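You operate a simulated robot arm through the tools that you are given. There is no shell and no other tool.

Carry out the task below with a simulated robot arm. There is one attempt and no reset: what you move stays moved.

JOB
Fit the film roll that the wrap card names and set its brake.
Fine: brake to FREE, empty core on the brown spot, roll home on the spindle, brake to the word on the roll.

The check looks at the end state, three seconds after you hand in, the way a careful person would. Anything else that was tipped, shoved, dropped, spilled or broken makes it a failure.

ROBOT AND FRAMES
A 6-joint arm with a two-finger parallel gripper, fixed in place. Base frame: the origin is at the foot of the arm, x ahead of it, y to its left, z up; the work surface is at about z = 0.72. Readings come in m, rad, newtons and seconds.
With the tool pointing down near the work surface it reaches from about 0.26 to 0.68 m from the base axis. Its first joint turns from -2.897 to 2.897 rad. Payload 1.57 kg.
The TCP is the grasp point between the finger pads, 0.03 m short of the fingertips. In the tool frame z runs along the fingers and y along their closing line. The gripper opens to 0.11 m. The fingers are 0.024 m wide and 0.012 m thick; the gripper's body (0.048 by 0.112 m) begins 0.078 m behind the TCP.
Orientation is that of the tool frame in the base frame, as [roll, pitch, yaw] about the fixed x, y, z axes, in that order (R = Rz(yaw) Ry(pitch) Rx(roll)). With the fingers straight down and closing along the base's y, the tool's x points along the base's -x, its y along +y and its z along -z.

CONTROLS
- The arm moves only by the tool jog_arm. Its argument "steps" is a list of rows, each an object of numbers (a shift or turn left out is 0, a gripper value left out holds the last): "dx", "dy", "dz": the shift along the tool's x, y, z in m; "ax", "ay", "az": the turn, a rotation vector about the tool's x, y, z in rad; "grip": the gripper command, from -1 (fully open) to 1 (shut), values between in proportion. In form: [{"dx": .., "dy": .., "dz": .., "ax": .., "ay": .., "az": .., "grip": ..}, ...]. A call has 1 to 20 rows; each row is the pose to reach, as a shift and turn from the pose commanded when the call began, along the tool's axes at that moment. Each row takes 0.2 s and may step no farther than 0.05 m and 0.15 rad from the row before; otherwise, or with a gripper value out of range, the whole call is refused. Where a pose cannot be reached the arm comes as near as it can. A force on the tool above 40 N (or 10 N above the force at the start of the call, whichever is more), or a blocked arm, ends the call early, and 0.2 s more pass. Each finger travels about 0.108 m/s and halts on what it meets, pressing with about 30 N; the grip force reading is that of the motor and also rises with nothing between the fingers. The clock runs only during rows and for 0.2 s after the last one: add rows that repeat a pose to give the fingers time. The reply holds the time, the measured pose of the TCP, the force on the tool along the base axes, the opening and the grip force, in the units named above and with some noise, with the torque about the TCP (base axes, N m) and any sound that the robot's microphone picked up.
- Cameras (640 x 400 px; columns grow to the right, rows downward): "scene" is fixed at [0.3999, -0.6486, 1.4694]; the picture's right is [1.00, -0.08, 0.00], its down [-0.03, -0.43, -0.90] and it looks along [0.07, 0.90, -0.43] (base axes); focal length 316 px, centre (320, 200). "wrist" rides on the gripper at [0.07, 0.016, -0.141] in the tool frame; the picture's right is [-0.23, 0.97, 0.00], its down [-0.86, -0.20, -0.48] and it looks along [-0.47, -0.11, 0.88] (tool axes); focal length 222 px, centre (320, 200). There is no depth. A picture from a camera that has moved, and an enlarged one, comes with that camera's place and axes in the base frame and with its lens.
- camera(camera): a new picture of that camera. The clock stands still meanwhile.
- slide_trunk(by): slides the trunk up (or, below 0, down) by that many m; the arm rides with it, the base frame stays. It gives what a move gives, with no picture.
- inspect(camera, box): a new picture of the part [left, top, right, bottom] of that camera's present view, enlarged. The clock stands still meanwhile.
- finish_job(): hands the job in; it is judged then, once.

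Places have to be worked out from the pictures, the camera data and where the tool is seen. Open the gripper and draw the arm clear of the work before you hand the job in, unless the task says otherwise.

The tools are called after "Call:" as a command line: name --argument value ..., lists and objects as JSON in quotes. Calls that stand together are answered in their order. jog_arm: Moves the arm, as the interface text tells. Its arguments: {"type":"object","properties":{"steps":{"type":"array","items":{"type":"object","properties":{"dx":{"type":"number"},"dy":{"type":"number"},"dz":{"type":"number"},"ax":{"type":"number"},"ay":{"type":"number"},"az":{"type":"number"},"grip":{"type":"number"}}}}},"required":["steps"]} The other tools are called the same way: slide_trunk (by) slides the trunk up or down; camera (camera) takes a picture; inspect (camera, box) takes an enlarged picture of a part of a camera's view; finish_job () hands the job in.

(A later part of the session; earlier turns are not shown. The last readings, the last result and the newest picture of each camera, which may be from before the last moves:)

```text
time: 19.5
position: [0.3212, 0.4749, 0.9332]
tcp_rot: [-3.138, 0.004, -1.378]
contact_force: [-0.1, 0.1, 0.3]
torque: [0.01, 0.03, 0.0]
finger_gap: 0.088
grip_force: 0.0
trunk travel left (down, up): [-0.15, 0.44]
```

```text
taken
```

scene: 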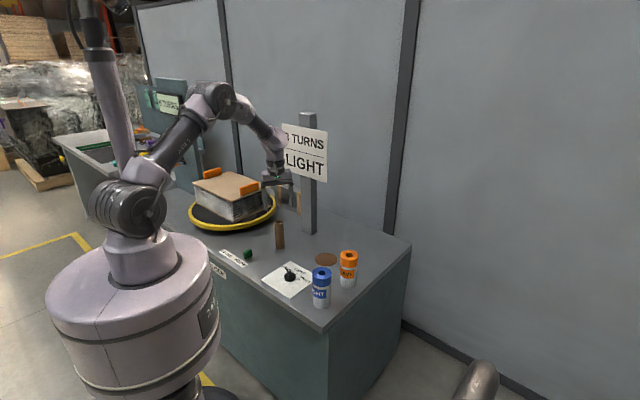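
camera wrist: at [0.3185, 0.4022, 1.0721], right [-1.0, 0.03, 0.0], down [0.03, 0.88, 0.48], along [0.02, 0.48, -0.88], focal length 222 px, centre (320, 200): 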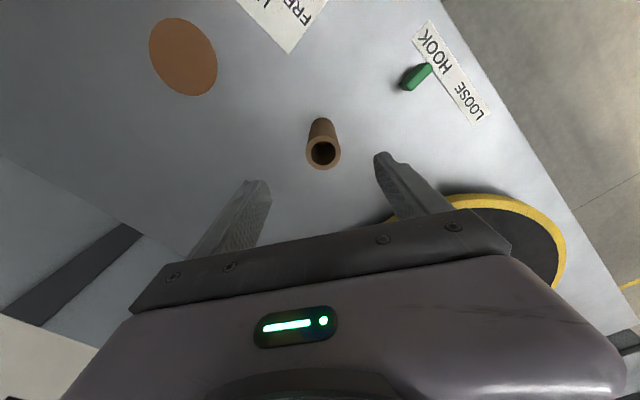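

Call:
inspect --camera "wrist" --box '[264, 105, 384, 180]'

Call:
inspect --camera "scene" --box '[240, 150, 340, 260]'

```text
5.33 times, centred on (324, 142) of wrist
camera zoom: at [0.3185, 0.4022, 1.0721], right [-1.0, 0.03, 0.0], down [0.03, 0.88, 0.48], along [0.02, 0.48, -0.88], focal length 1185 px, centre (299, 507)
```

zoom: 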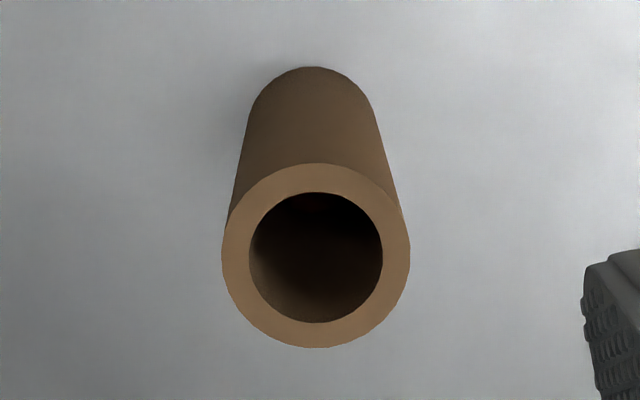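

```text
3.64 times, centred on (290, 205) of scene
camera zoom: at [0.3999, -0.6486, 1.4694], right [1.0, -0.08, 0.0], down [-0.03, -0.43, -0.9], along [0.07, 0.9, -0.43], focal length 1151 px, centre (429, 182)
```

zoom: 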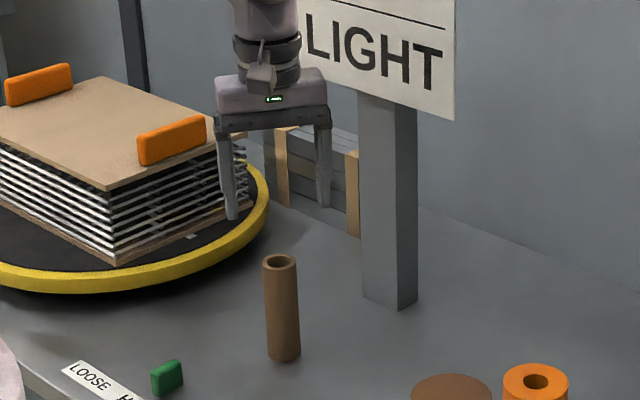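

The core's top ring centre is 3–4 mm from the tool axis; I correct that and descend around the core to a TCP height of about 0.795.

Call:
jog_arm --steps '[{"dx": 0.0034, "dy": 0.0036, "dz": 0.02, "grip": -0.6}, {"dx": 0.0034, "dy": 0.0036, "dz": 0.06, "grip": -0.6}, {"dx": 0.0034, "dy": 0.0036, "dz": 0.1, "grip": -0.6}, {"dx": 0.0034, "dy": 0.0036, "dz": 0.138, "grip": -0.6}, {"dx": 0.0034, "dy": 0.0036, "dz": 0.138, "grip": -0.6}]'

Call:
camera --camera "wrist"

Call:
inspect --camera "scene" --box '[240, 190, 330, 260]'

```text
time: 20.7
position: [0.3173, 0.4686, 0.7933]
tcp_rot: [-3.139, 0.002, -1.375]
contact_force: [0.1, 0.5, 0.1]
torque: [-0.03, 0.02, 0.04]
finger_gap: 0.0882
grip_force: 0.1
trunk travel left (down, up): [-0.15, 0.44]
```

```text
taken
camera wrist: at [0.3157, 0.3961, 0.933], right [-1.0, 0.04, 0.0], down [0.03, 0.88, 0.48], along [0.02, 0.48, -0.88], focal length 222 px, centre (320, 200)
```

wrist: 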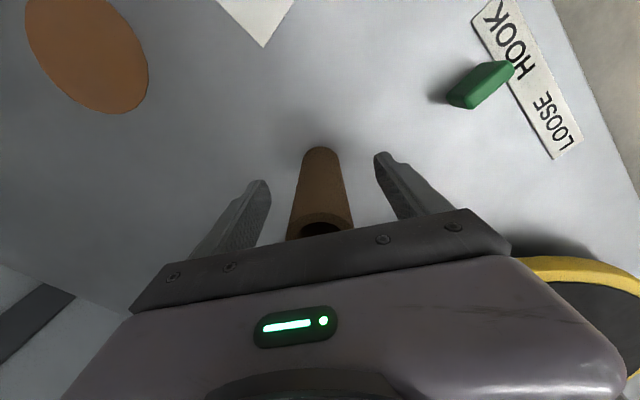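

```text
5.71 times, centred on (285, 225) of scene
camera zoom: at [0.3999, -0.6486, 1.4694], right [1.0, -0.08, 0.0], down [-0.03, -0.43, -0.9], along [0.07, 0.9, -0.43], focal length 1808 px, centre (520, 57)
```

zoom: 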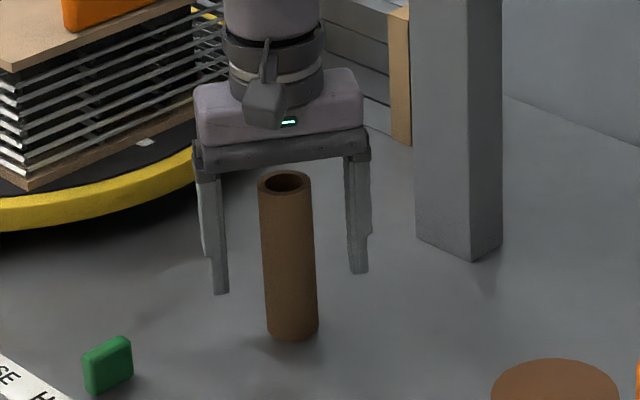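

The core is centred between the fingers. I close on it.

Call:
jog_arm --steps '[{"grip": 0.0}, {"grip": 0.5}, {"grip": 1.0}, {"grip": 1.0}, {"grip": 1.0}]'

Call:
camera --camera "wrist"

```text
time: 21.9
position: [0.3184, 0.4692, 0.7932]
tcp_rot: [-3.138, 0.002, -1.377]
contact_force: [4.7, 0.3, -0.1]
torque: [-0.02, 0.17, -0.12]
finger_gap: 0.0371
grip_force: 30.5
trunk travel left (down, up): [-0.15, 0.44]
```

```text
taken
camera wrist: at [0.316, 0.3961, 0.9333], right [-1.0, 0.04, 0.0], down [0.03, 0.88, 0.48], along [0.02, 0.48, -0.88], focal length 222 px, centre (320, 200)
```

wrist: 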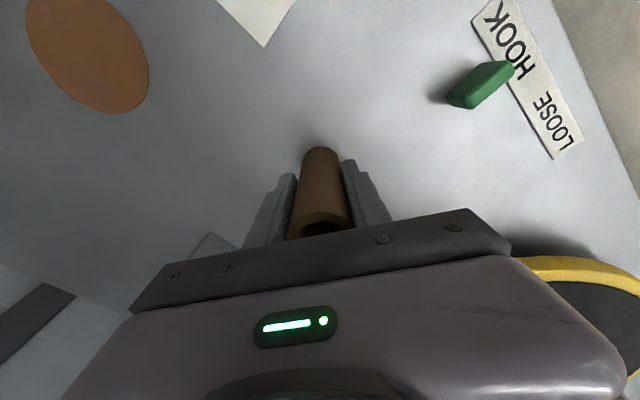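

Gripped at 37 mm. I lift slowly at first and check the force.

Call:
jog_arm --steps '[{"dz": -0.005, "grip": 1.0}, {"dz": -0.012, "grip": 1.0}, {"dz": -0.02, "grip": 1.0}, {"dz": -0.02, "grip": 1.0}]'

Call:
inspect --camera "scene" --box '[240, 190, 330, 260]'

```text
time: 22.9
position: [0.3189, 0.4696, 0.8141]
tcp_rot: [-3.138, 0.002, -1.377]
contact_force: [0.0, 0.6, 0.1]
torque: [0.01, 0.01, -0.01]
finger_gap: 0.0372
grip_force: 29.6
trunk travel left (down, up): [-0.15, 0.44]
```

```text
5.71 times, centred on (285, 225) of scene
camera zoom: at [0.3999, -0.6486, 1.4694], right [1.0, -0.08, 0.0], down [-0.03, -0.43, -0.9], along [0.07, 0.9, -0.43], focal length 1808 px, centre (520, 57)
```

zoom: 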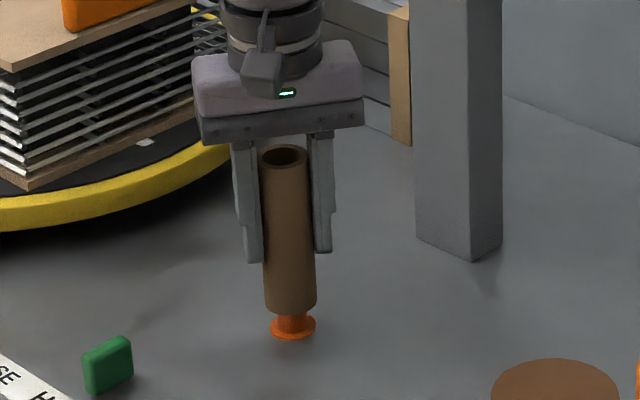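

The core slides up freely and an orange spindle with a base flange appears beneath it. I continue lifting straight up.

Call:
jog_arm --steps '[{"dz": -0.02, "grip": 1.0}, {"dz": -0.045, "grip": 1.0}, {"dz": -0.07, "grip": 1.0}, {"dz": -0.095, "grip": 1.0}, {"dz": -0.115, "grip": 1.0}, {"dz": -0.115, "grip": 1.0}]'

Call:
inspect --camera "scene" --box '[240, 170, 360, 270]'

Call:
camera --camera "wrist"

```text
time: 24.3
position: [0.3209, 0.4701, 0.93]
tcp_rot: [-3.137, 0.003, -1.379]
contact_force: [0.3, -0.6, -0.4]
torque: [0.02, 0.02, 0.02]
finger_gap: 0.0368
grip_force: 29.7
trunk travel left (down, up): [-0.15, 0.44]
```

```text
4.00 times, centred on (300, 220) of scene
camera zoom: at [0.3999, -0.6486, 1.4694], right [1.0, -0.08, 0.0], down [-0.03, -0.43, -0.9], along [0.07, 0.9, -0.43], focal length 1266 px, centre (400, 120)
```

zoom: 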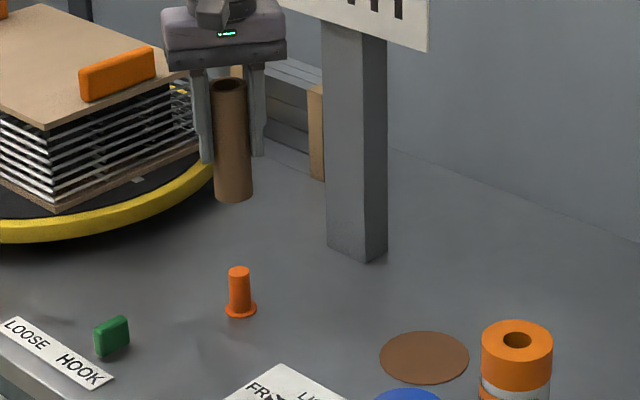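

```text
taken
camera wrist: at [0.3163, 0.3962, 1.0698], right [-1.0, 0.03, 0.0], down [0.03, 0.88, 0.48], along [0.02, 0.48, -0.88], focal length 222 px, centre (320, 200)
```

wrist: 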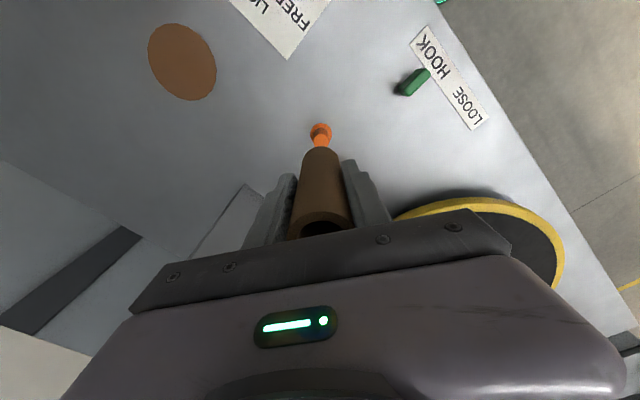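

The spindle is a short orange peg (about 5 cm tall, 2 cm thick) at roughly (0.318, 0.471). I carry the core over the brown spot at about (0.502, 0.373).

Call:
jog_arm --steps '[{"dx": 0.022, "dy": -0.0265, "grip": 1.0}, {"dx": 0.044, "dy": -0.053, "grip": 1.0}, {"dx": 0.066, "dy": -0.08, "grip": 1.0}, {"dx": 0.088, "dy": -0.106, "grip": 1.0}, {"dx": 0.11, "dy": -0.1325, "grip": 1.0}, {"dx": 0.13, "dy": -0.159, "grip": 1.0}, {"dx": 0.13, "dy": -0.159, "grip": 1.0}]'

Call:
camera --camera "wrist"

Call:
camera --camera "scene"

```text
time: 25.9
position: [0.501, 0.3737, 0.9306]
tcp_rot: [-3.139, 0.002, -1.378]
contact_force: [0.0, -0.4, -0.1]
torque: [0.01, -0.01, 0.01]
finger_gap: 0.0373
grip_force: 30.2
trunk travel left (down, up): [-0.15, 0.44]
```

```text
taken
camera wrist: at [0.4977, 0.3001, 1.0701], right [-1.0, 0.03, 0.0], down [0.03, 0.88, 0.48], along [0.02, 0.48, -0.88], focal length 222 px, centre (320, 200)
```

wrist: 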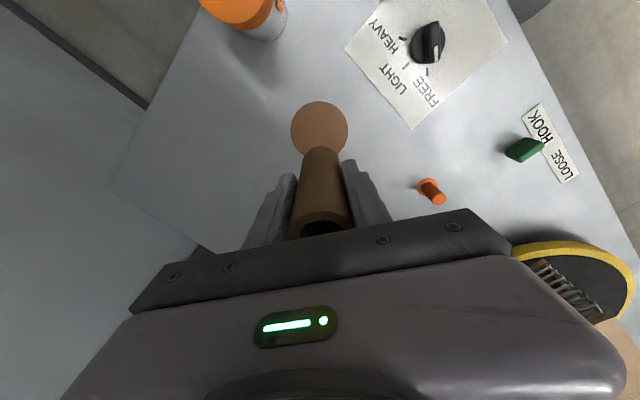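

```text
taken
```

scene: 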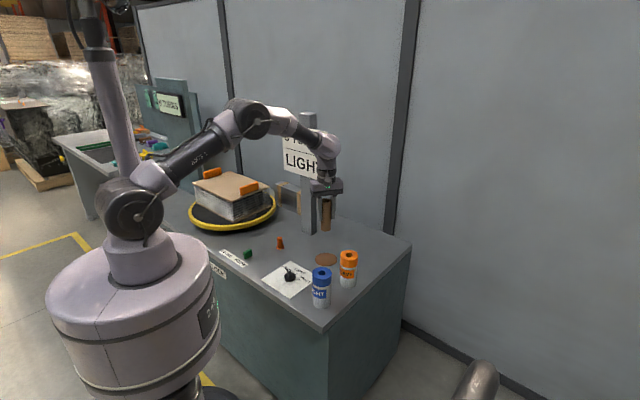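

The spot is almost exactly under the core (about 4 mm off). I correct and descend to just above the table.

Call:
jog_arm --steps '[{"dx": 0.004, "dz": 0.03, "grip": 1.0}, {"dx": 0.004, "dz": 0.065, "grip": 1.0}, {"dx": 0.004, "dz": 0.1, "grip": 1.0}, {"dx": 0.004, "dz": 0.122, "grip": 1.0}, {"dx": 0.004, "dz": 0.132, "grip": 1.0}, {"dx": 0.004, "dz": 0.132, "grip": 1.0}]'

Call:
inspect --camera "scene" --box '[280, 210, 360, 270]'

```text
time: 27.3
position: [0.4998, 0.3691, 0.7981]
tcp_rot: [-3.138, 0.002, -1.378]
contact_force: [-0.8, 0.2, -0.1]
torque: [0.0, -0.04, 0.0]
finger_gap: 0.037
grip_force: 30.0
trunk travel left (down, up): [-0.15, 0.44]
```

```text
6.67 times, centred on (320, 240) of scene
camera zoom: at [0.3999, -0.6486, 1.4694], right [1.0, -0.08, 0.0], down [-0.03, -0.43, -0.9], along [0.07, 0.9, -0.43], focal length 2110 px, centre (320, -67)
```

zoom: 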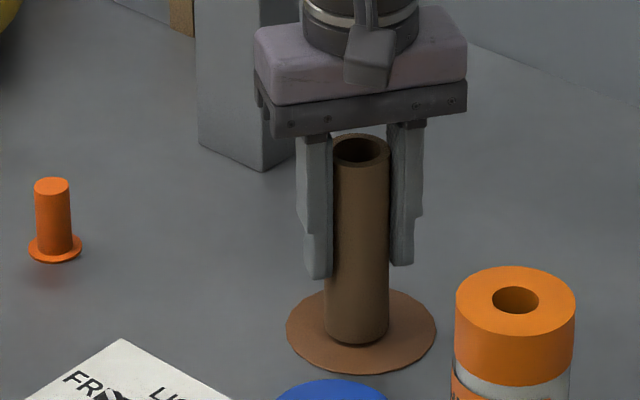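

The core is centred over the spot, just above it. I lower slowly until I feel contact.

Call:
jog_arm --steps '[{"dz": 0.002, "grip": 1.0}, {"dz": 0.004, "grip": 1.0}, {"dz": 0.006, "grip": 1.0}, {"dz": 0.008, "grip": 1.0}, {"dz": 0.008, "grip": 1.0}]'

Call:
inspect --camera "scene" --box '[300, 230, 360, 270]'

```text
time: 28.5
position: [0.5002, 0.3684, 0.7933]
tcp_rot: [-3.136, 0.005, -1.377]
contact_force: [-4.2, -0.4, 30.6]
torque: [-0.04, 0.77, -0.06]
finger_gap: 0.0372
grip_force: 29.7
trunk travel left (down, up): [-0.15, 0.44]
```

```text
10.00 times, centred on (330, 250) of scene
camera zoom: at [0.3999, -0.6486, 1.4694], right [1.0, -0.08, 0.0], down [-0.03, -0.43, -0.9], along [0.07, 0.9, -0.43], focal length 3164 px, centre (220, -300)
```

zoom: 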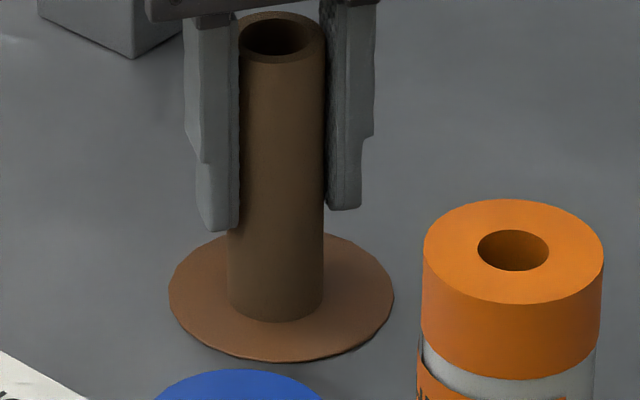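

The core is seated (30 N down). I relieve the press by ~2.5 mm, then open the fingers.

Call:
jog_arm --steps '[{"dz": -0.0025, "grip": 1.0}, {"dz": -0.0025, "grip": 1.0}, {"dz": -0.0025, "grip": 0.2}, {"dz": -0.0025, "grip": -0.2}, {"dz": -0.0025, "grip": -0.6}, {"dz": -0.0025, "grip": -0.6}]'

Call:
camera --camera "wrist"

Call:
inspect --camera "scene" --box '[300, 220, 360, 270]'

```text
time: 29.9
position: [0.501, 0.3688, 0.7928]
tcp_rot: [-3.138, 0.003, -1.376]
contact_force: [0.0, -0.7, 0.6]
torque: [-0.01, -0.03, -0.05]
finger_gap: 0.0879
grip_force: 0.1
trunk travel left (down, up): [-0.15, 0.44]
```

```text
taken
camera wrist: at [0.4978, 0.2957, 0.9323], right [-1.0, 0.04, 0.0], down [0.03, 0.88, 0.48], along [0.02, 0.48, -0.88], focal length 222 px, centre (320, 200)
```

wrist: 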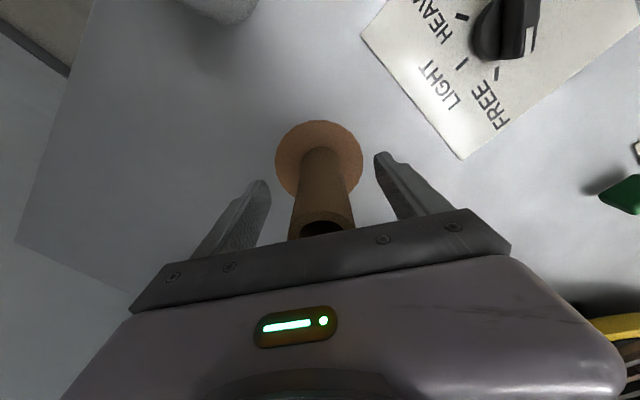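

```text
8.00 times, centred on (330, 245) of scene
camera zoom: at [0.3999, -0.6486, 1.4694], right [1.0, -0.08, 0.0], down [-0.03, -0.43, -0.9], along [0.07, 0.9, -0.43], focal length 2531 px, centre (240, -160)
```

zoom: 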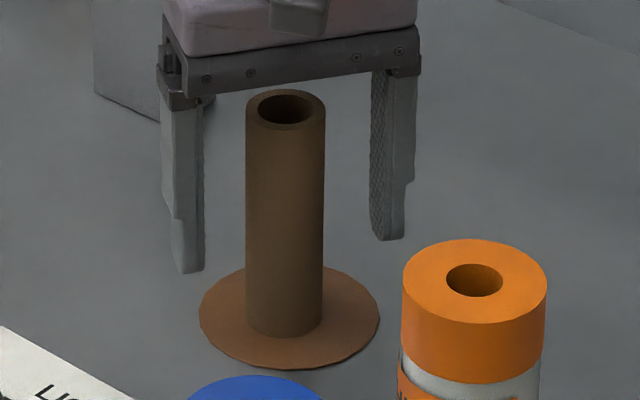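

The core stands on the brown spot. I rise clear, then go over to the blue LIGHT roll at about (0.467, 0.152), turning back so the fingers close across the line to the HEAVY roll.

Call:
jog_arm --steps '[{"dz": -0.03, "grip": -0.6}, {"dz": -0.075, "grip": -0.6}, {"dz": -0.12, "grip": -0.6}, {"dz": -0.165, "grip": -0.6}, {"dx": 0.041, "dy": 0.015, "dz": -0.167, "az": 0.13, "grip": -0.8}, {"dx": 0.075, "dy": 0.027, "dz": -0.167, "az": 0.27, "grip": -1}, {"dx": 0.11, "dy": 0.04, "dz": -0.167, "az": 0.41, "grip": -1}, {"dx": 0.14, "dy": 0.051, "dz": -0.167, "az": 0.55, "grip": -1}, {"dx": 0.17, "dy": 0.062, "dz": -0.167, "az": 0.69, "grip": -1}, {"dx": 0.19, "dy": 0.07, "dz": -0.167, "az": 0.83, "grip": -1}, {"dx": 0.2063, "dy": 0.0754, "dz": -0.167, "az": 0.95, "grip": -1}, {"dx": 0.2063, "dy": 0.0754, "dz": -0.167, "az": 1.048, "grip": -1}, {"dx": 0.2063, "dy": 0.0754, "dz": -0.167, "az": 1.048, "grip": -1}]'

Call:
camera --camera "wrist"

Call:
camera --camera "scene"

```text
time: 32.7
position: [0.4676, 0.1516, 0.9595]
tcp_rot: [3.14, 0.003, -2.425]
contact_force: [-0.3, -0.3, 0.2]
torque: [-0.02, 0.01, -0.01]
finger_gap: 0.11
grip_force: 0.1
trunk travel left (down, up): [-0.15, 0.44]
```

```text
taken
camera wrist: at [0.4034, 0.1166, 1.0992], right [-0.47, 0.88, 0.0], down [0.77, 0.41, 0.48], along [0.43, 0.23, -0.88], focal length 222 px, centre (320, 200)
```

wrist: 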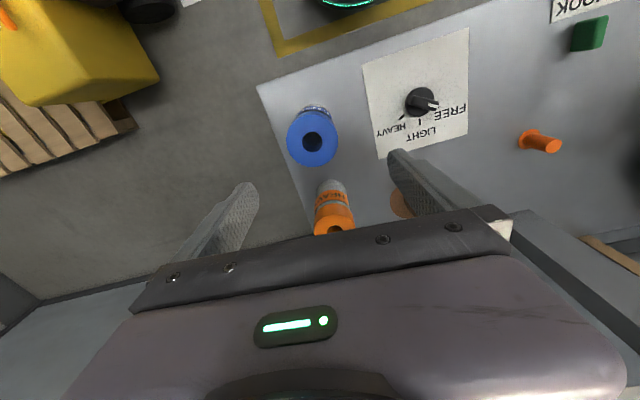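

```text
taken
```

scene: 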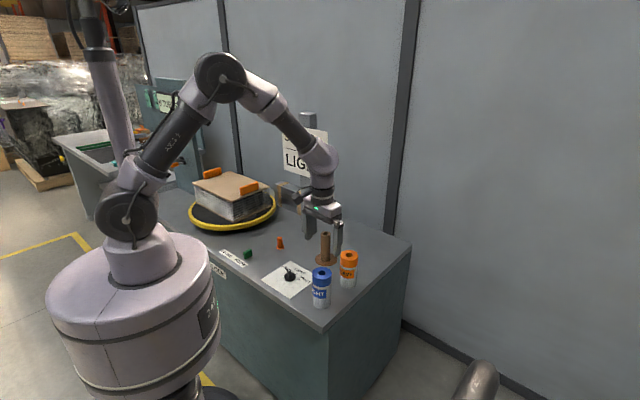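

Call:
inspect --camera "wrist" --box '[260, 90, 380, 165]'

Call:
inspect --camera "wrist" --box '[300, 160, 380, 245]'

Call:
inspect --camera "wrist" --box '[500, 110, 580, 160]'

Call:
inspect --camera "scene" --box '[260, 215, 380, 315]'

```text
5.33 times, centred on (320, 128) of wrist
camera zoom: at [0.4034, 0.1166, 1.0992], right [-0.47, 0.88, 0.0], down [0.77, 0.41, 0.48], along [0.43, 0.23, -0.88], focal length 1185 px, centre (320, 587)
```

zoom: 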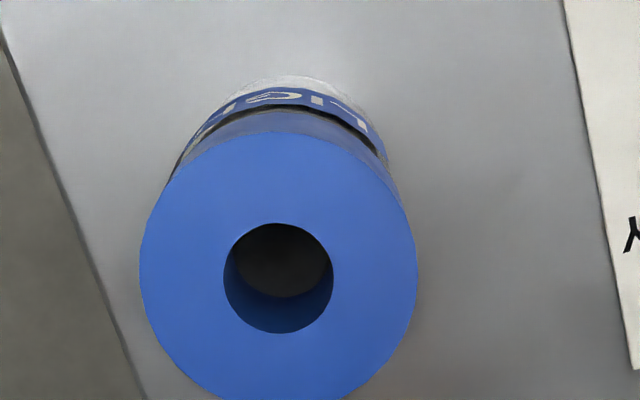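

```text
4.71 times, centred on (340, 202) of wrist
camera zoom: at [0.4034, 0.1166, 1.0992], right [-0.47, 0.88, 0.0], down [0.77, 0.41, 0.48], along [0.43, 0.23, -0.88], focal length 1045 px, centre (226, 188)
```

zoom: 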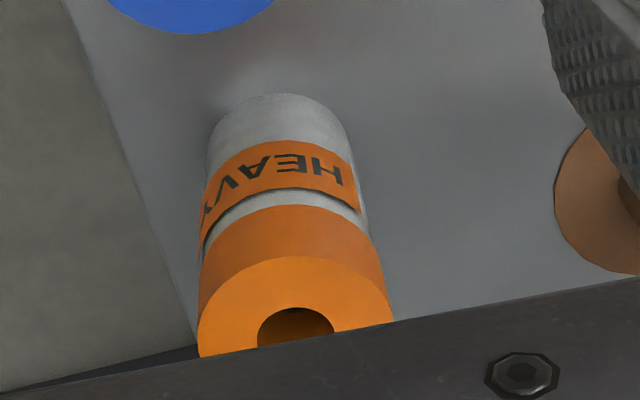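

```text
8.00 times, centred on (540, 135) of wrist
camera zoom: at [0.4034, 0.1166, 1.0992], right [-0.47, 0.88, 0.0], down [0.77, 0.41, 0.48], along [0.43, 0.23, -0.88], focal length 1777 px, centre (-1440, 720)
```

zoom: 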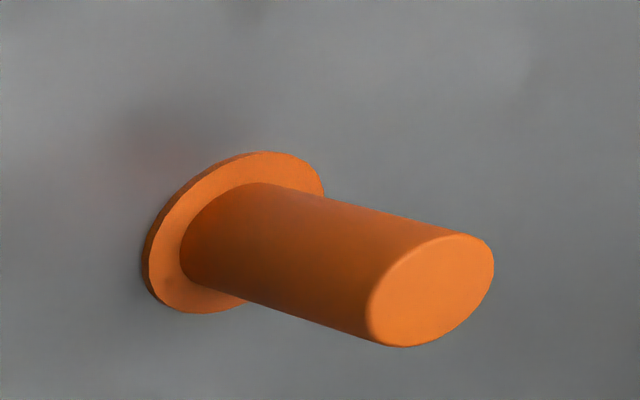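

```text
4.00 times, centred on (320, 265) of scene
camera zoom: at [0.3999, -0.6486, 1.4694], right [1.0, -0.08, 0.0], down [-0.03, -0.43, -0.9], along [0.07, 0.9, -0.43], focal length 1266 px, centre (320, -60)
```

zoom: 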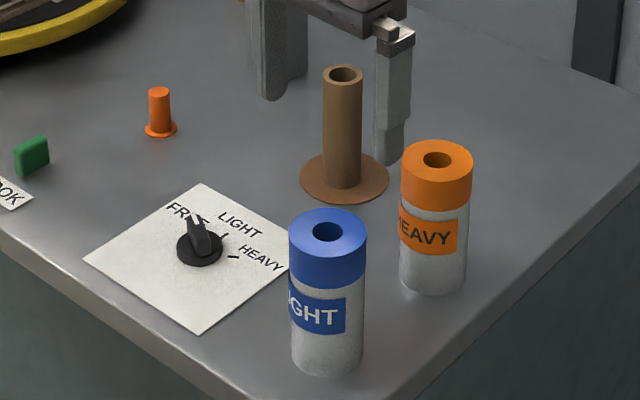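

The roll's centre is around (0.466, 0.140), top near z 0.84. I shift over it and go down to just above the roll's top for another look.

Call:
jog_arm --steps '[{"dx": 0.009, "dy": -0.008, "dz": 0.03, "grip": -1}, {"dx": 0.009, "dy": -0.008, "dz": 0.054, "grip": -1}, {"dx": 0.009, "dy": -0.008, "dz": 0.054, "grip": -1}]'

Call:
camera --camera "wrist"

Call:
inspect --camera "scene" --box '[280, 215, 380, 315]'

```text
time: 33.5
position: [0.4655, 0.1385, 0.9054]
tcp_rot: [3.141, 0.002, -2.425]
contact_force: [-0.1, 0.7, 0.2]
torque: [0.01, 0.02, 0.04]
finger_gap: 0.1101
grip_force: 0.0
trunk travel left (down, up): [-0.15, 0.44]
```

```text
taken
camera wrist: at [0.4019, 0.1042, 1.0441], right [-0.47, 0.88, 0.0], down [0.77, 0.41, 0.48], along [0.43, 0.23, -0.88], focal length 222 px, centre (320, 200)
```

wrist: 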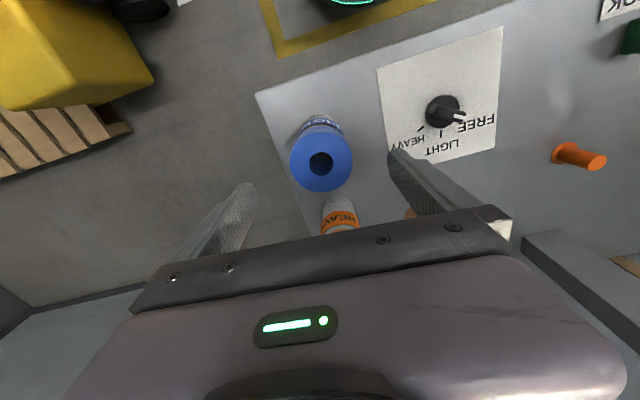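

```text
4.00 times, centred on (330, 265) of scene
camera zoom: at [0.3999, -0.6486, 1.4694], right [1.0, -0.08, 0.0], down [-0.03, -0.43, -0.9], along [0.07, 0.9, -0.43], focal length 1266 px, centre (280, -60)
```

zoom: 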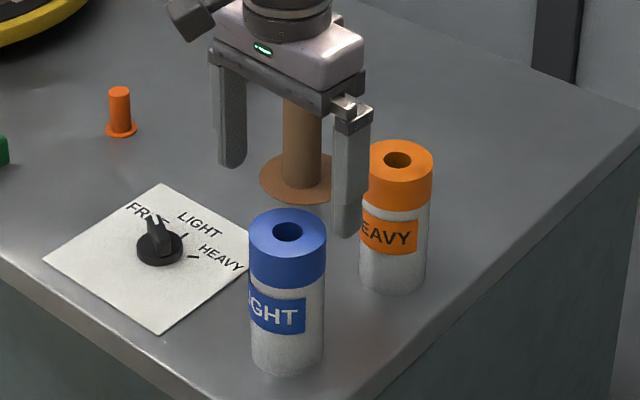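

Call:
inspect --camera "wrist" --box '[260, 110, 380, 200]'

```text
4.44 times, centred on (320, 155) of wrist
camera zoom: at [0.4019, 0.1042, 1.0441], right [-0.47, 0.88, 0.0], down [0.77, 0.41, 0.48], along [0.43, 0.23, -0.88], focal length 987 px, centre (320, 400)
```

zoom: 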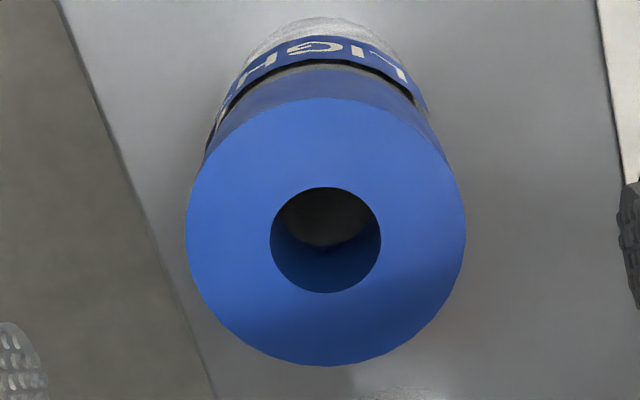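

The roll is centred under the tool within a millimetre, and its label faces away from where the pads will touch. I descend around it to a TCP height of about 0.785.

Call:
jog_arm --steps '[{"dz": 0.03, "grip": -1}, {"dz": 0.065, "grip": -1}, {"dz": 0.1, "grip": -1}, {"dz": 0.12, "grip": -1}, {"dz": 0.12, "grip": -1}]'

Call:
camera --camera "wrist"

Call:
inspect --camera "scene" --box '[280, 215, 380, 315]'

```text
time: 34.7
position: [0.464, 0.1408, 0.7858]
tcp_rot: [3.14, 0.004, -2.424]
contact_force: [-0.4, 0.3, -1.1]
torque: [0.0, 0.05, -0.04]
finger_gap: 0.1102
grip_force: 0.1
trunk travel left (down, up): [-0.15, 0.44]
```

```text
taken
camera wrist: at [0.4006, 0.1056, 0.9246], right [-0.47, 0.88, 0.0], down [0.77, 0.41, 0.48], along [0.43, 0.23, -0.88], focal length 222 px, centre (320, 200)
```

wrist: 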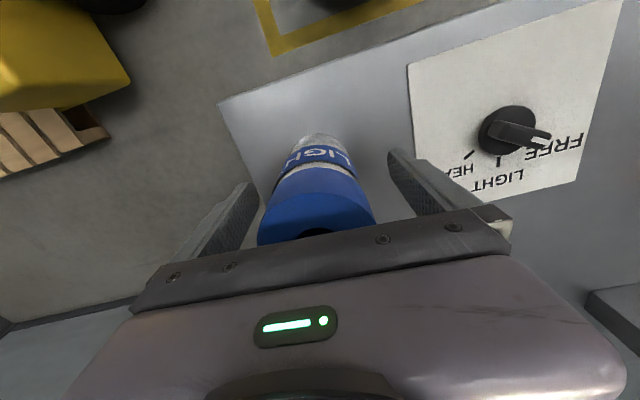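

```text
4.00 times, centred on (330, 265) of scene
camera zoom: at [0.3999, -0.6486, 1.4694], right [1.0, -0.08, 0.0], down [-0.03, -0.43, -0.9], along [0.07, 0.9, -0.43], focal length 1266 px, centre (280, -60)
```

zoom: 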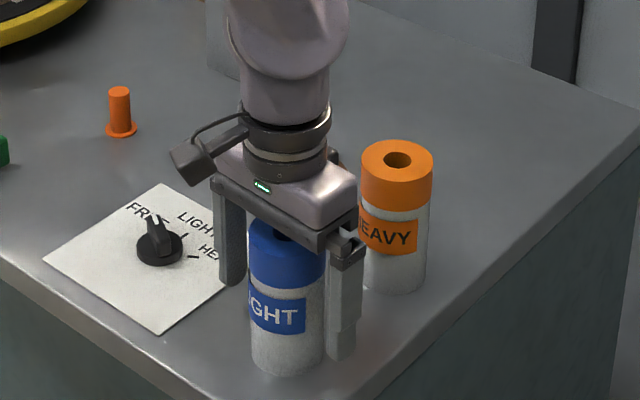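

The roll sits between the fingers. I close on it gently.

Call:
jog_arm --steps '[{"grip": -0.6}, {"grip": -0.3}, {"grip": -0.1}, {"grip": 0.2}, {"grip": 1.0}, {"grip": 1.0}]'

Call:
camera --camera "wrist"

Call:
inspect --camera "scene" --box '[280, 215, 380, 315]'

```text
time: 36.1
position: [0.4645, 0.1396, 0.7854]
tcp_rot: [3.14, 0.004, -2.424]
contact_force: [0.4, 0.3, -0.3]
torque: [0.07, -0.06, 0.0]
finger_gap: 0.0599
grip_force: 29.7
trunk travel left (down, up): [-0.15, 0.44]
```

```text
taken
camera wrist: at [0.4007, 0.1057, 0.9248], right [-0.47, 0.88, 0.0], down [0.77, 0.41, 0.48], along [0.43, 0.23, -0.88], focal length 222 px, centre (320, 200)
```

wrist: 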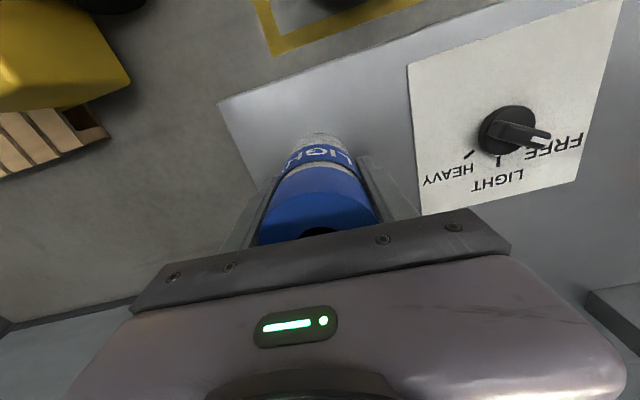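

```text
4.00 times, centred on (330, 265) of scene
camera zoom: at [0.3999, -0.6486, 1.4694], right [1.0, -0.08, 0.0], down [-0.03, -0.43, -0.9], along [0.07, 0.9, -0.43], focal length 1266 px, centre (280, -60)
```

zoom: 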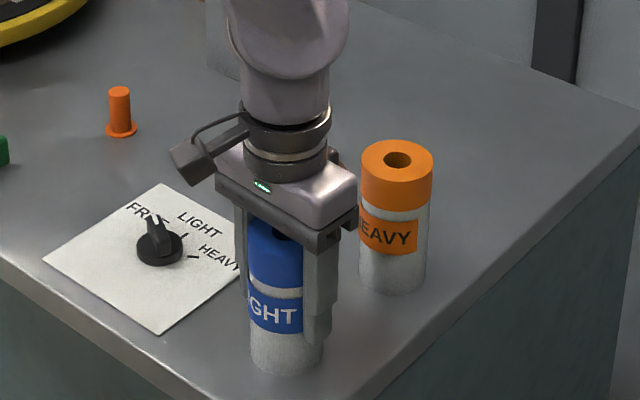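

Gripped at 60 mm. I lift the roll straight up and check that it holds level.

Call:
jog_arm --steps '[{"dz": -0.01, "grip": 1}, {"dz": -0.03, "grip": 1}, {"dz": -0.06, "grip": 1}, {"dz": -0.095, "grip": 1}, {"dz": -0.13, "grip": 1}, {"dz": -0.16, "grip": 1}, {"dz": -0.16, "grip": 1}]'

Call:
camera --camera "scene"

Call:
inspect --camera "scene" --box '[270, 170, 390, 290]'

```text
time: 37.7
position: [0.465, 0.139, 0.9431]
tcp_rot: [3.141, 0.004, -2.425]
contact_force: [0.4, -0.2, -2.3]
torque: [0.01, 0.02, -0.03]
finger_gap: 0.0596
grip_force: 30.5
trunk travel left (down, up): [-0.15, 0.44]
```

```text
taken
```

scene: 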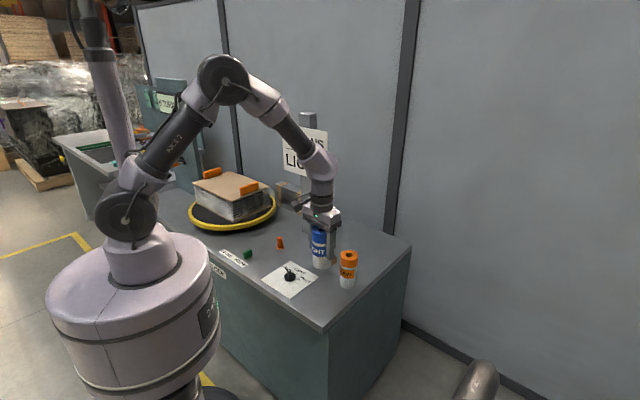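

```text
3.33 times, centred on (330, 230) of scene
camera zoom: at [0.3999, -0.6486, 1.4694], right [1.0, -0.08, 0.0], down [-0.03, -0.43, -0.9], along [0.07, 0.9, -0.43], focal length 1055 px, centre (287, 100)
```

zoom: 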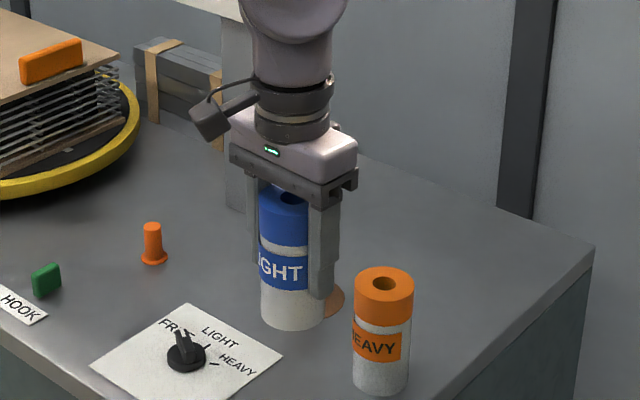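

Holding well (≈2.3 N weight). I carry the roll over to above the spindle at about (0.318, 0.471), staying high.

Call:
jog_arm --steps '[{"dx": -0.012, "dy": 0.0385, "dz": -0.01, "grip": 1}, {"dx": -0.024, "dy": 0.077, "dz": -0.02, "grip": 1}, {"dx": -0.036, "dy": 0.1156, "dz": -0.03, "grip": 1}, {"dx": -0.048, "dy": 0.154, "dz": -0.04, "grip": 1}, {"dx": -0.06, "dy": 0.193, "dz": -0.047, "grip": 1}, {"dx": -0.0715, "dy": 0.231, "dz": -0.047, "grip": 1}, {"dx": -0.0835, "dy": 0.27, "dz": -0.047, "grip": 1}, {"dx": -0.0954, "dy": 0.308, "dz": -0.047, "grip": 1}, {"dx": -0.1073, "dy": 0.3469, "dz": -0.047, "grip": 1}, {"dx": -0.1073, "dy": 0.3469, "dz": -0.047, "grip": 1}]'

Call:
camera --camera "wrist"

Call:
camera --camera "scene"

Call:
inspect --camera "scene" --box '[235, 150, 335, 260]'

```text
time: 39.9
position: [0.3168, 0.4723, 0.9895]
tcp_rot: [3.141, 0.005, -2.424]
contact_force: [-0.6, 0.6, -2.5]
torque: [-0.02, 0.02, 0.02]
finger_gap: 0.0599
grip_force: 29.9
trunk travel left (down, up): [-0.15, 0.44]
```

```text
taken
camera wrist: at [0.2533, 0.4381, 1.1297], right [-0.47, 0.88, 0.0], down [0.77, 0.41, 0.48], along [0.43, 0.23, -0.88], focal length 222 px, centre (320, 200)
```

wrist: 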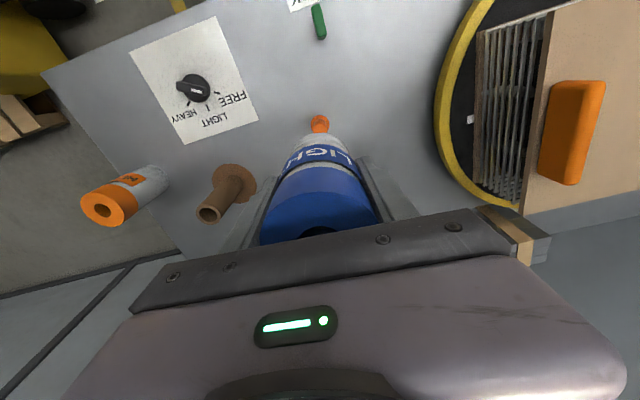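

```text
taken
```

scene: 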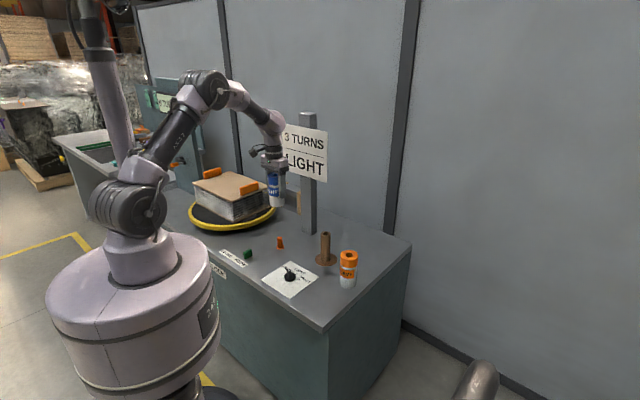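

```text
3.64 times, centred on (285, 205) of scene
camera zoom: at [0.3999, -0.6486, 1.4694], right [1.0, -0.08, 0.0], down [-0.03, -0.43, -0.9], along [0.07, 0.9, -0.43], focal length 1151 px, centre (447, 182)
```

zoom: 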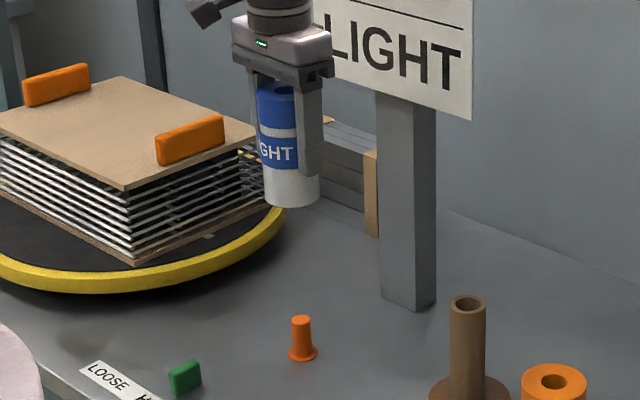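

Call:
inspect --camera "wrist" --box '[280, 100, 360, 150]'

Call:
inspect --camera "scene" --box '[260, 190, 310, 255]'

```text
8.00 times, centred on (320, 125) of wrist
camera zoom: at [0.2533, 0.4381, 1.1297], right [-0.47, 0.88, 0.0], down [0.77, 0.41, 0.48], along [0.43, 0.23, -0.88], focal length 1777 px, centre (320, 800)
```

zoom: 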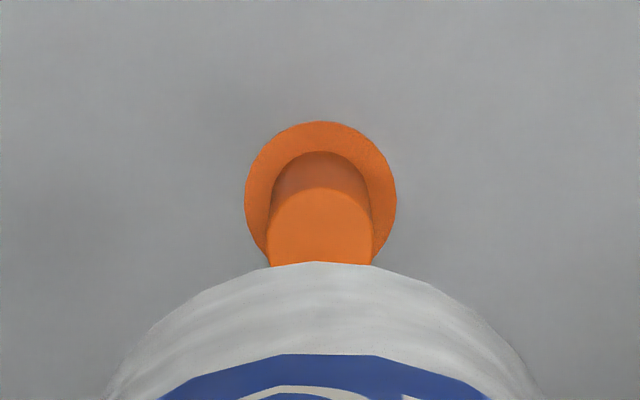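

```text
6.15 times, centred on (285, 222) of scene
camera zoom: at [0.3999, -0.6486, 1.4694], right [1.0, -0.08, 0.0], down [-0.03, -0.43, -0.9], along [0.07, 0.9, -0.43], focal length 1947 px, centre (535, 62)
```

zoom: 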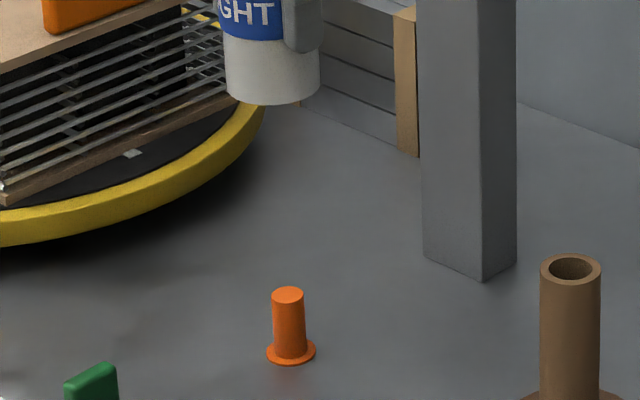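

From the wrist view the spindle is within about 1–2 mm of the tool axis. I descend to about 3 cm above the spindle's tip for a finer alignment check.

Call:
jog_arm --steps '[{"dz": 0.04, "grip": 1}, {"dz": 0.08, "grip": 1}, {"dz": 0.115, "grip": 1}, {"dz": 0.115, "grip": 1}]'

Call:
inspect --camera "scene" --box '[255, 200, 305, 255]'

Call:
camera --camera "wrist"

Call:
inspect --camera "wrist" --box '[280, 110, 360, 160]'

```text
time: 40.9
position: [0.3184, 0.4735, 0.877]
tcp_rot: [-3.141, 0.004, -2.425]
contact_force: [0.6, 0.0, -2.6]
torque: [-0.01, 0.01, 0.05]
finger_gap: 0.0598
grip_force: 30.0
trunk travel left (down, up): [-0.15, 0.44]
```

```text
7.27 times, centred on (280, 228) of scene
camera zoom: at [0.3999, -0.6486, 1.4694], right [1.0, -0.08, 0.0], down [-0.03, -0.43, -0.9], along [0.07, 0.9, -0.43], focal length 2301 px, centre (611, 0)
```

zoom: 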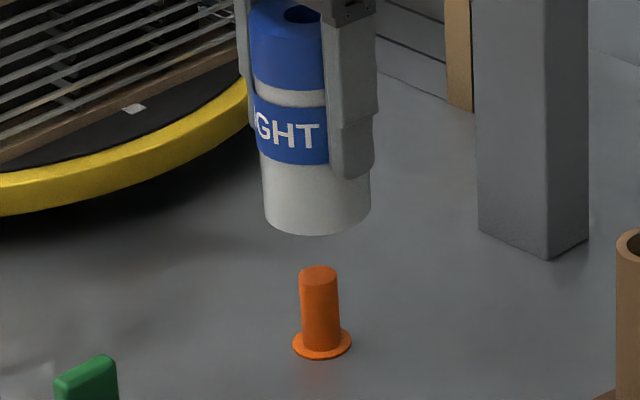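

```text
taken
camera wrist: at [0.2557, 0.4379, 1.0169], right [-0.47, 0.88, 0.0], down [0.77, 0.41, 0.48], along [0.43, 0.23, -0.88], focal length 222 px, centre (320, 200)
```

wrist: 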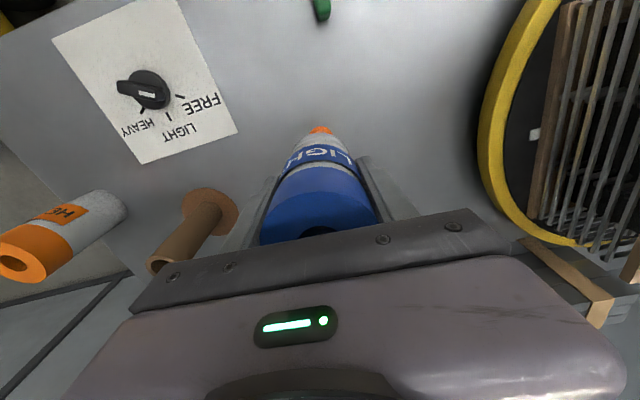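

```text
8.00 times, centred on (320, 135) of wrist
camera zoom: at [0.2557, 0.4379, 1.0169], right [-0.47, 0.88, 0.0], down [0.77, 0.41, 0.48], along [0.43, 0.23, -0.88], focal length 1777 px, centre (320, 720)
```

zoom: 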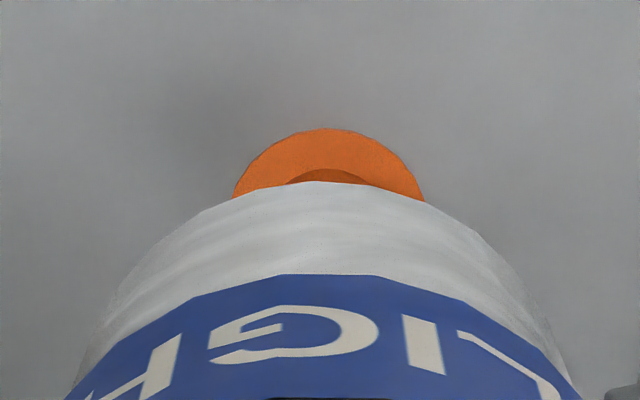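

Call:
inspect --camera "scene" --box '[264, 220, 312, 250]'

Call:
inspect --camera "wrist" --box '[300, 120, 340, 145]'

```text
13.33 times, centred on (288, 235) of scene
camera zoom: at [0.3999, -0.6486, 1.4694], right [1.0, -0.08, 0.0], down [-0.03, -0.43, -0.9], along [0.07, 0.9, -0.43], focal length 4219 px, centre (747, -267)
```

zoom: 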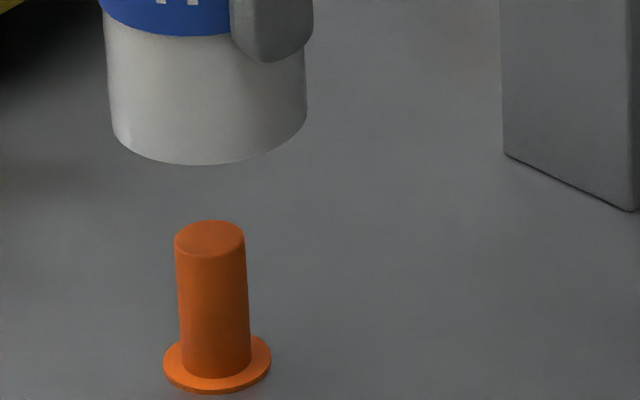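

```text
16.00 times, centred on (320, 132) of wrist
camera zoom: at [0.2557, 0.4379, 1.0169], right [-0.47, 0.88, 0.0], down [0.77, 0.41, 0.48], along [0.43, 0.23, -0.88], focal length 3554 px, centre (320, 1280)
```

zoom: 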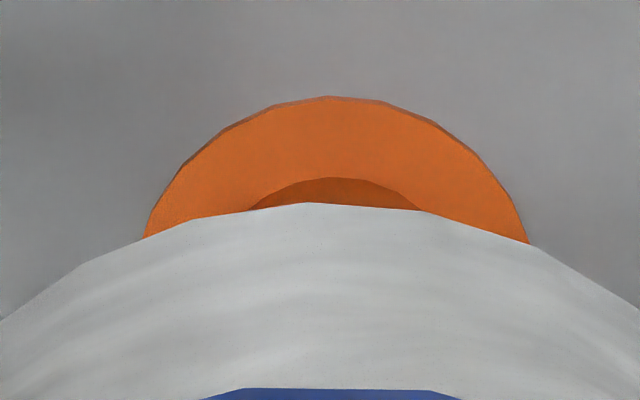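

Comparing scene and wrist views, the roll needs about 1.3 mm along tool x and 1.9 mm along tool y to be coaxial with the spindle. I apply that and lower to about 8 mm above the spindle's tip.

Call:
jog_arm --steps '[{"dx": 0.0013, "dy": 0.0019, "dz": 0.015, "grip": 1}, {"dx": 0.0013, "dy": 0.0019, "dz": 0.034, "grip": 1}, {"dx": 0.0013, "dy": 0.0019, "dz": 0.034, "grip": 1}, {"dx": 0.0013, "dy": 0.0019, "dz": 0.034, "grip": 1}]'

Call:
inspect --camera "scene" --box '[264, 220, 312, 250]'

Call:
inspect --camera "wrist" --box '[280, 120, 360, 170]'

```text
time: 41.9
position: [0.3166, 0.4735, 0.8437]
tcp_rot: [-3.141, 0.002, -2.424]
contact_force: [0.3, 0.2, -2.6]
torque: [-0.01, -0.02, -0.01]
finger_gap: 0.06
grip_force: 30.0
trunk travel left (down, up): [-0.15, 0.44]
```

```text
13.33 times, centred on (288, 235) of scene
camera zoom: at [0.3999, -0.6486, 1.4694], right [1.0, -0.08, 0.0], down [-0.03, -0.43, -0.9], along [0.07, 0.9, -0.43], focal length 4219 px, centre (747, -267)
```

zoom: 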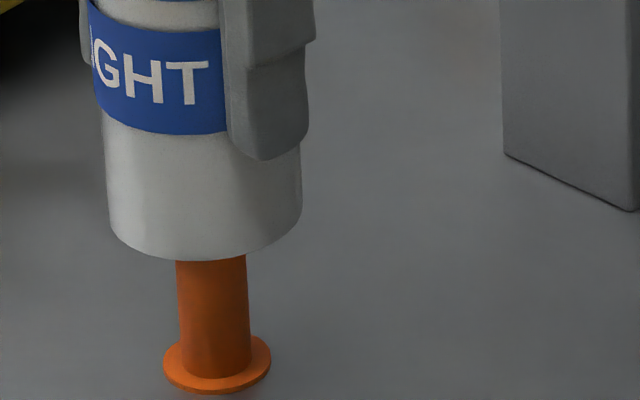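

```text
8.00 times, centred on (320, 145) of wrist
camera zoom: at [0.2528, 0.4381, 0.9835], right [-0.47, 0.88, 0.0], down [0.77, 0.41, 0.48], along [0.43, 0.23, -0.88], focal length 1777 px, centre (320, 640)
```

zoom: 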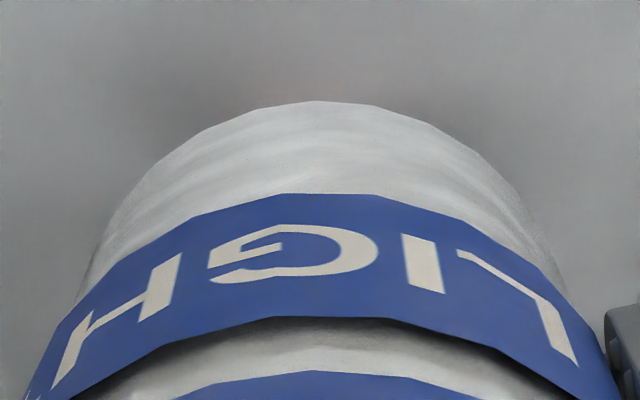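

Laterally it is now within about 0.6 mm in the scene view. I make that last correction and lower gently onto the spindle tip, watching the force.

Call:
jog_arm --steps '[{"dx": -0.0007, "dz": 0.003, "grip": 1}, {"dx": -0.0007, "dz": 0.006, "grip": 1}, {"dx": -0.0007, "dz": 0.009, "grip": 1}, {"dx": -0.0007, "dz": 0.011, "grip": 1}, {"dx": -0.0007, "dz": 0.011, "grip": 1}]'

Call:
inspect --camera "scene" --box '[264, 220, 312, 250]'

```text
time: 43.1
position: [0.3158, 0.4721, 0.8329]
tcp_rot: [3.142, 0.003, -2.425]
contact_force: [0.1, 0.2, -3.1]
torque: [-0.01, 0.0, -0.01]
finger_gap: 0.0596
grip_force: 30.2
trunk travel left (down, up): [-0.15, 0.44]
```

```text
13.33 times, centred on (288, 235) of scene
camera zoom: at [0.3999, -0.6486, 1.4694], right [1.0, -0.08, 0.0], down [-0.03, -0.43, -0.9], along [0.07, 0.9, -0.43], focal length 4219 px, centre (747, -267)
```

zoom: 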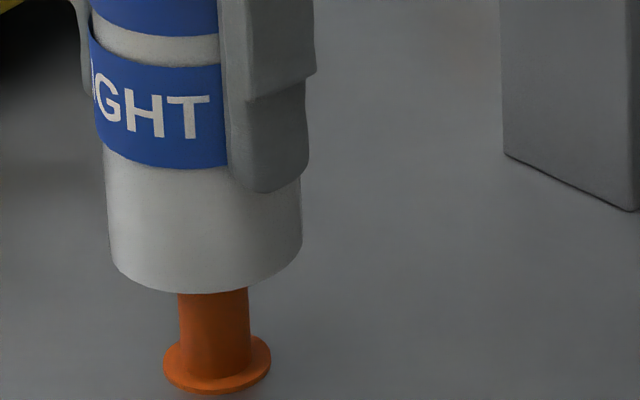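

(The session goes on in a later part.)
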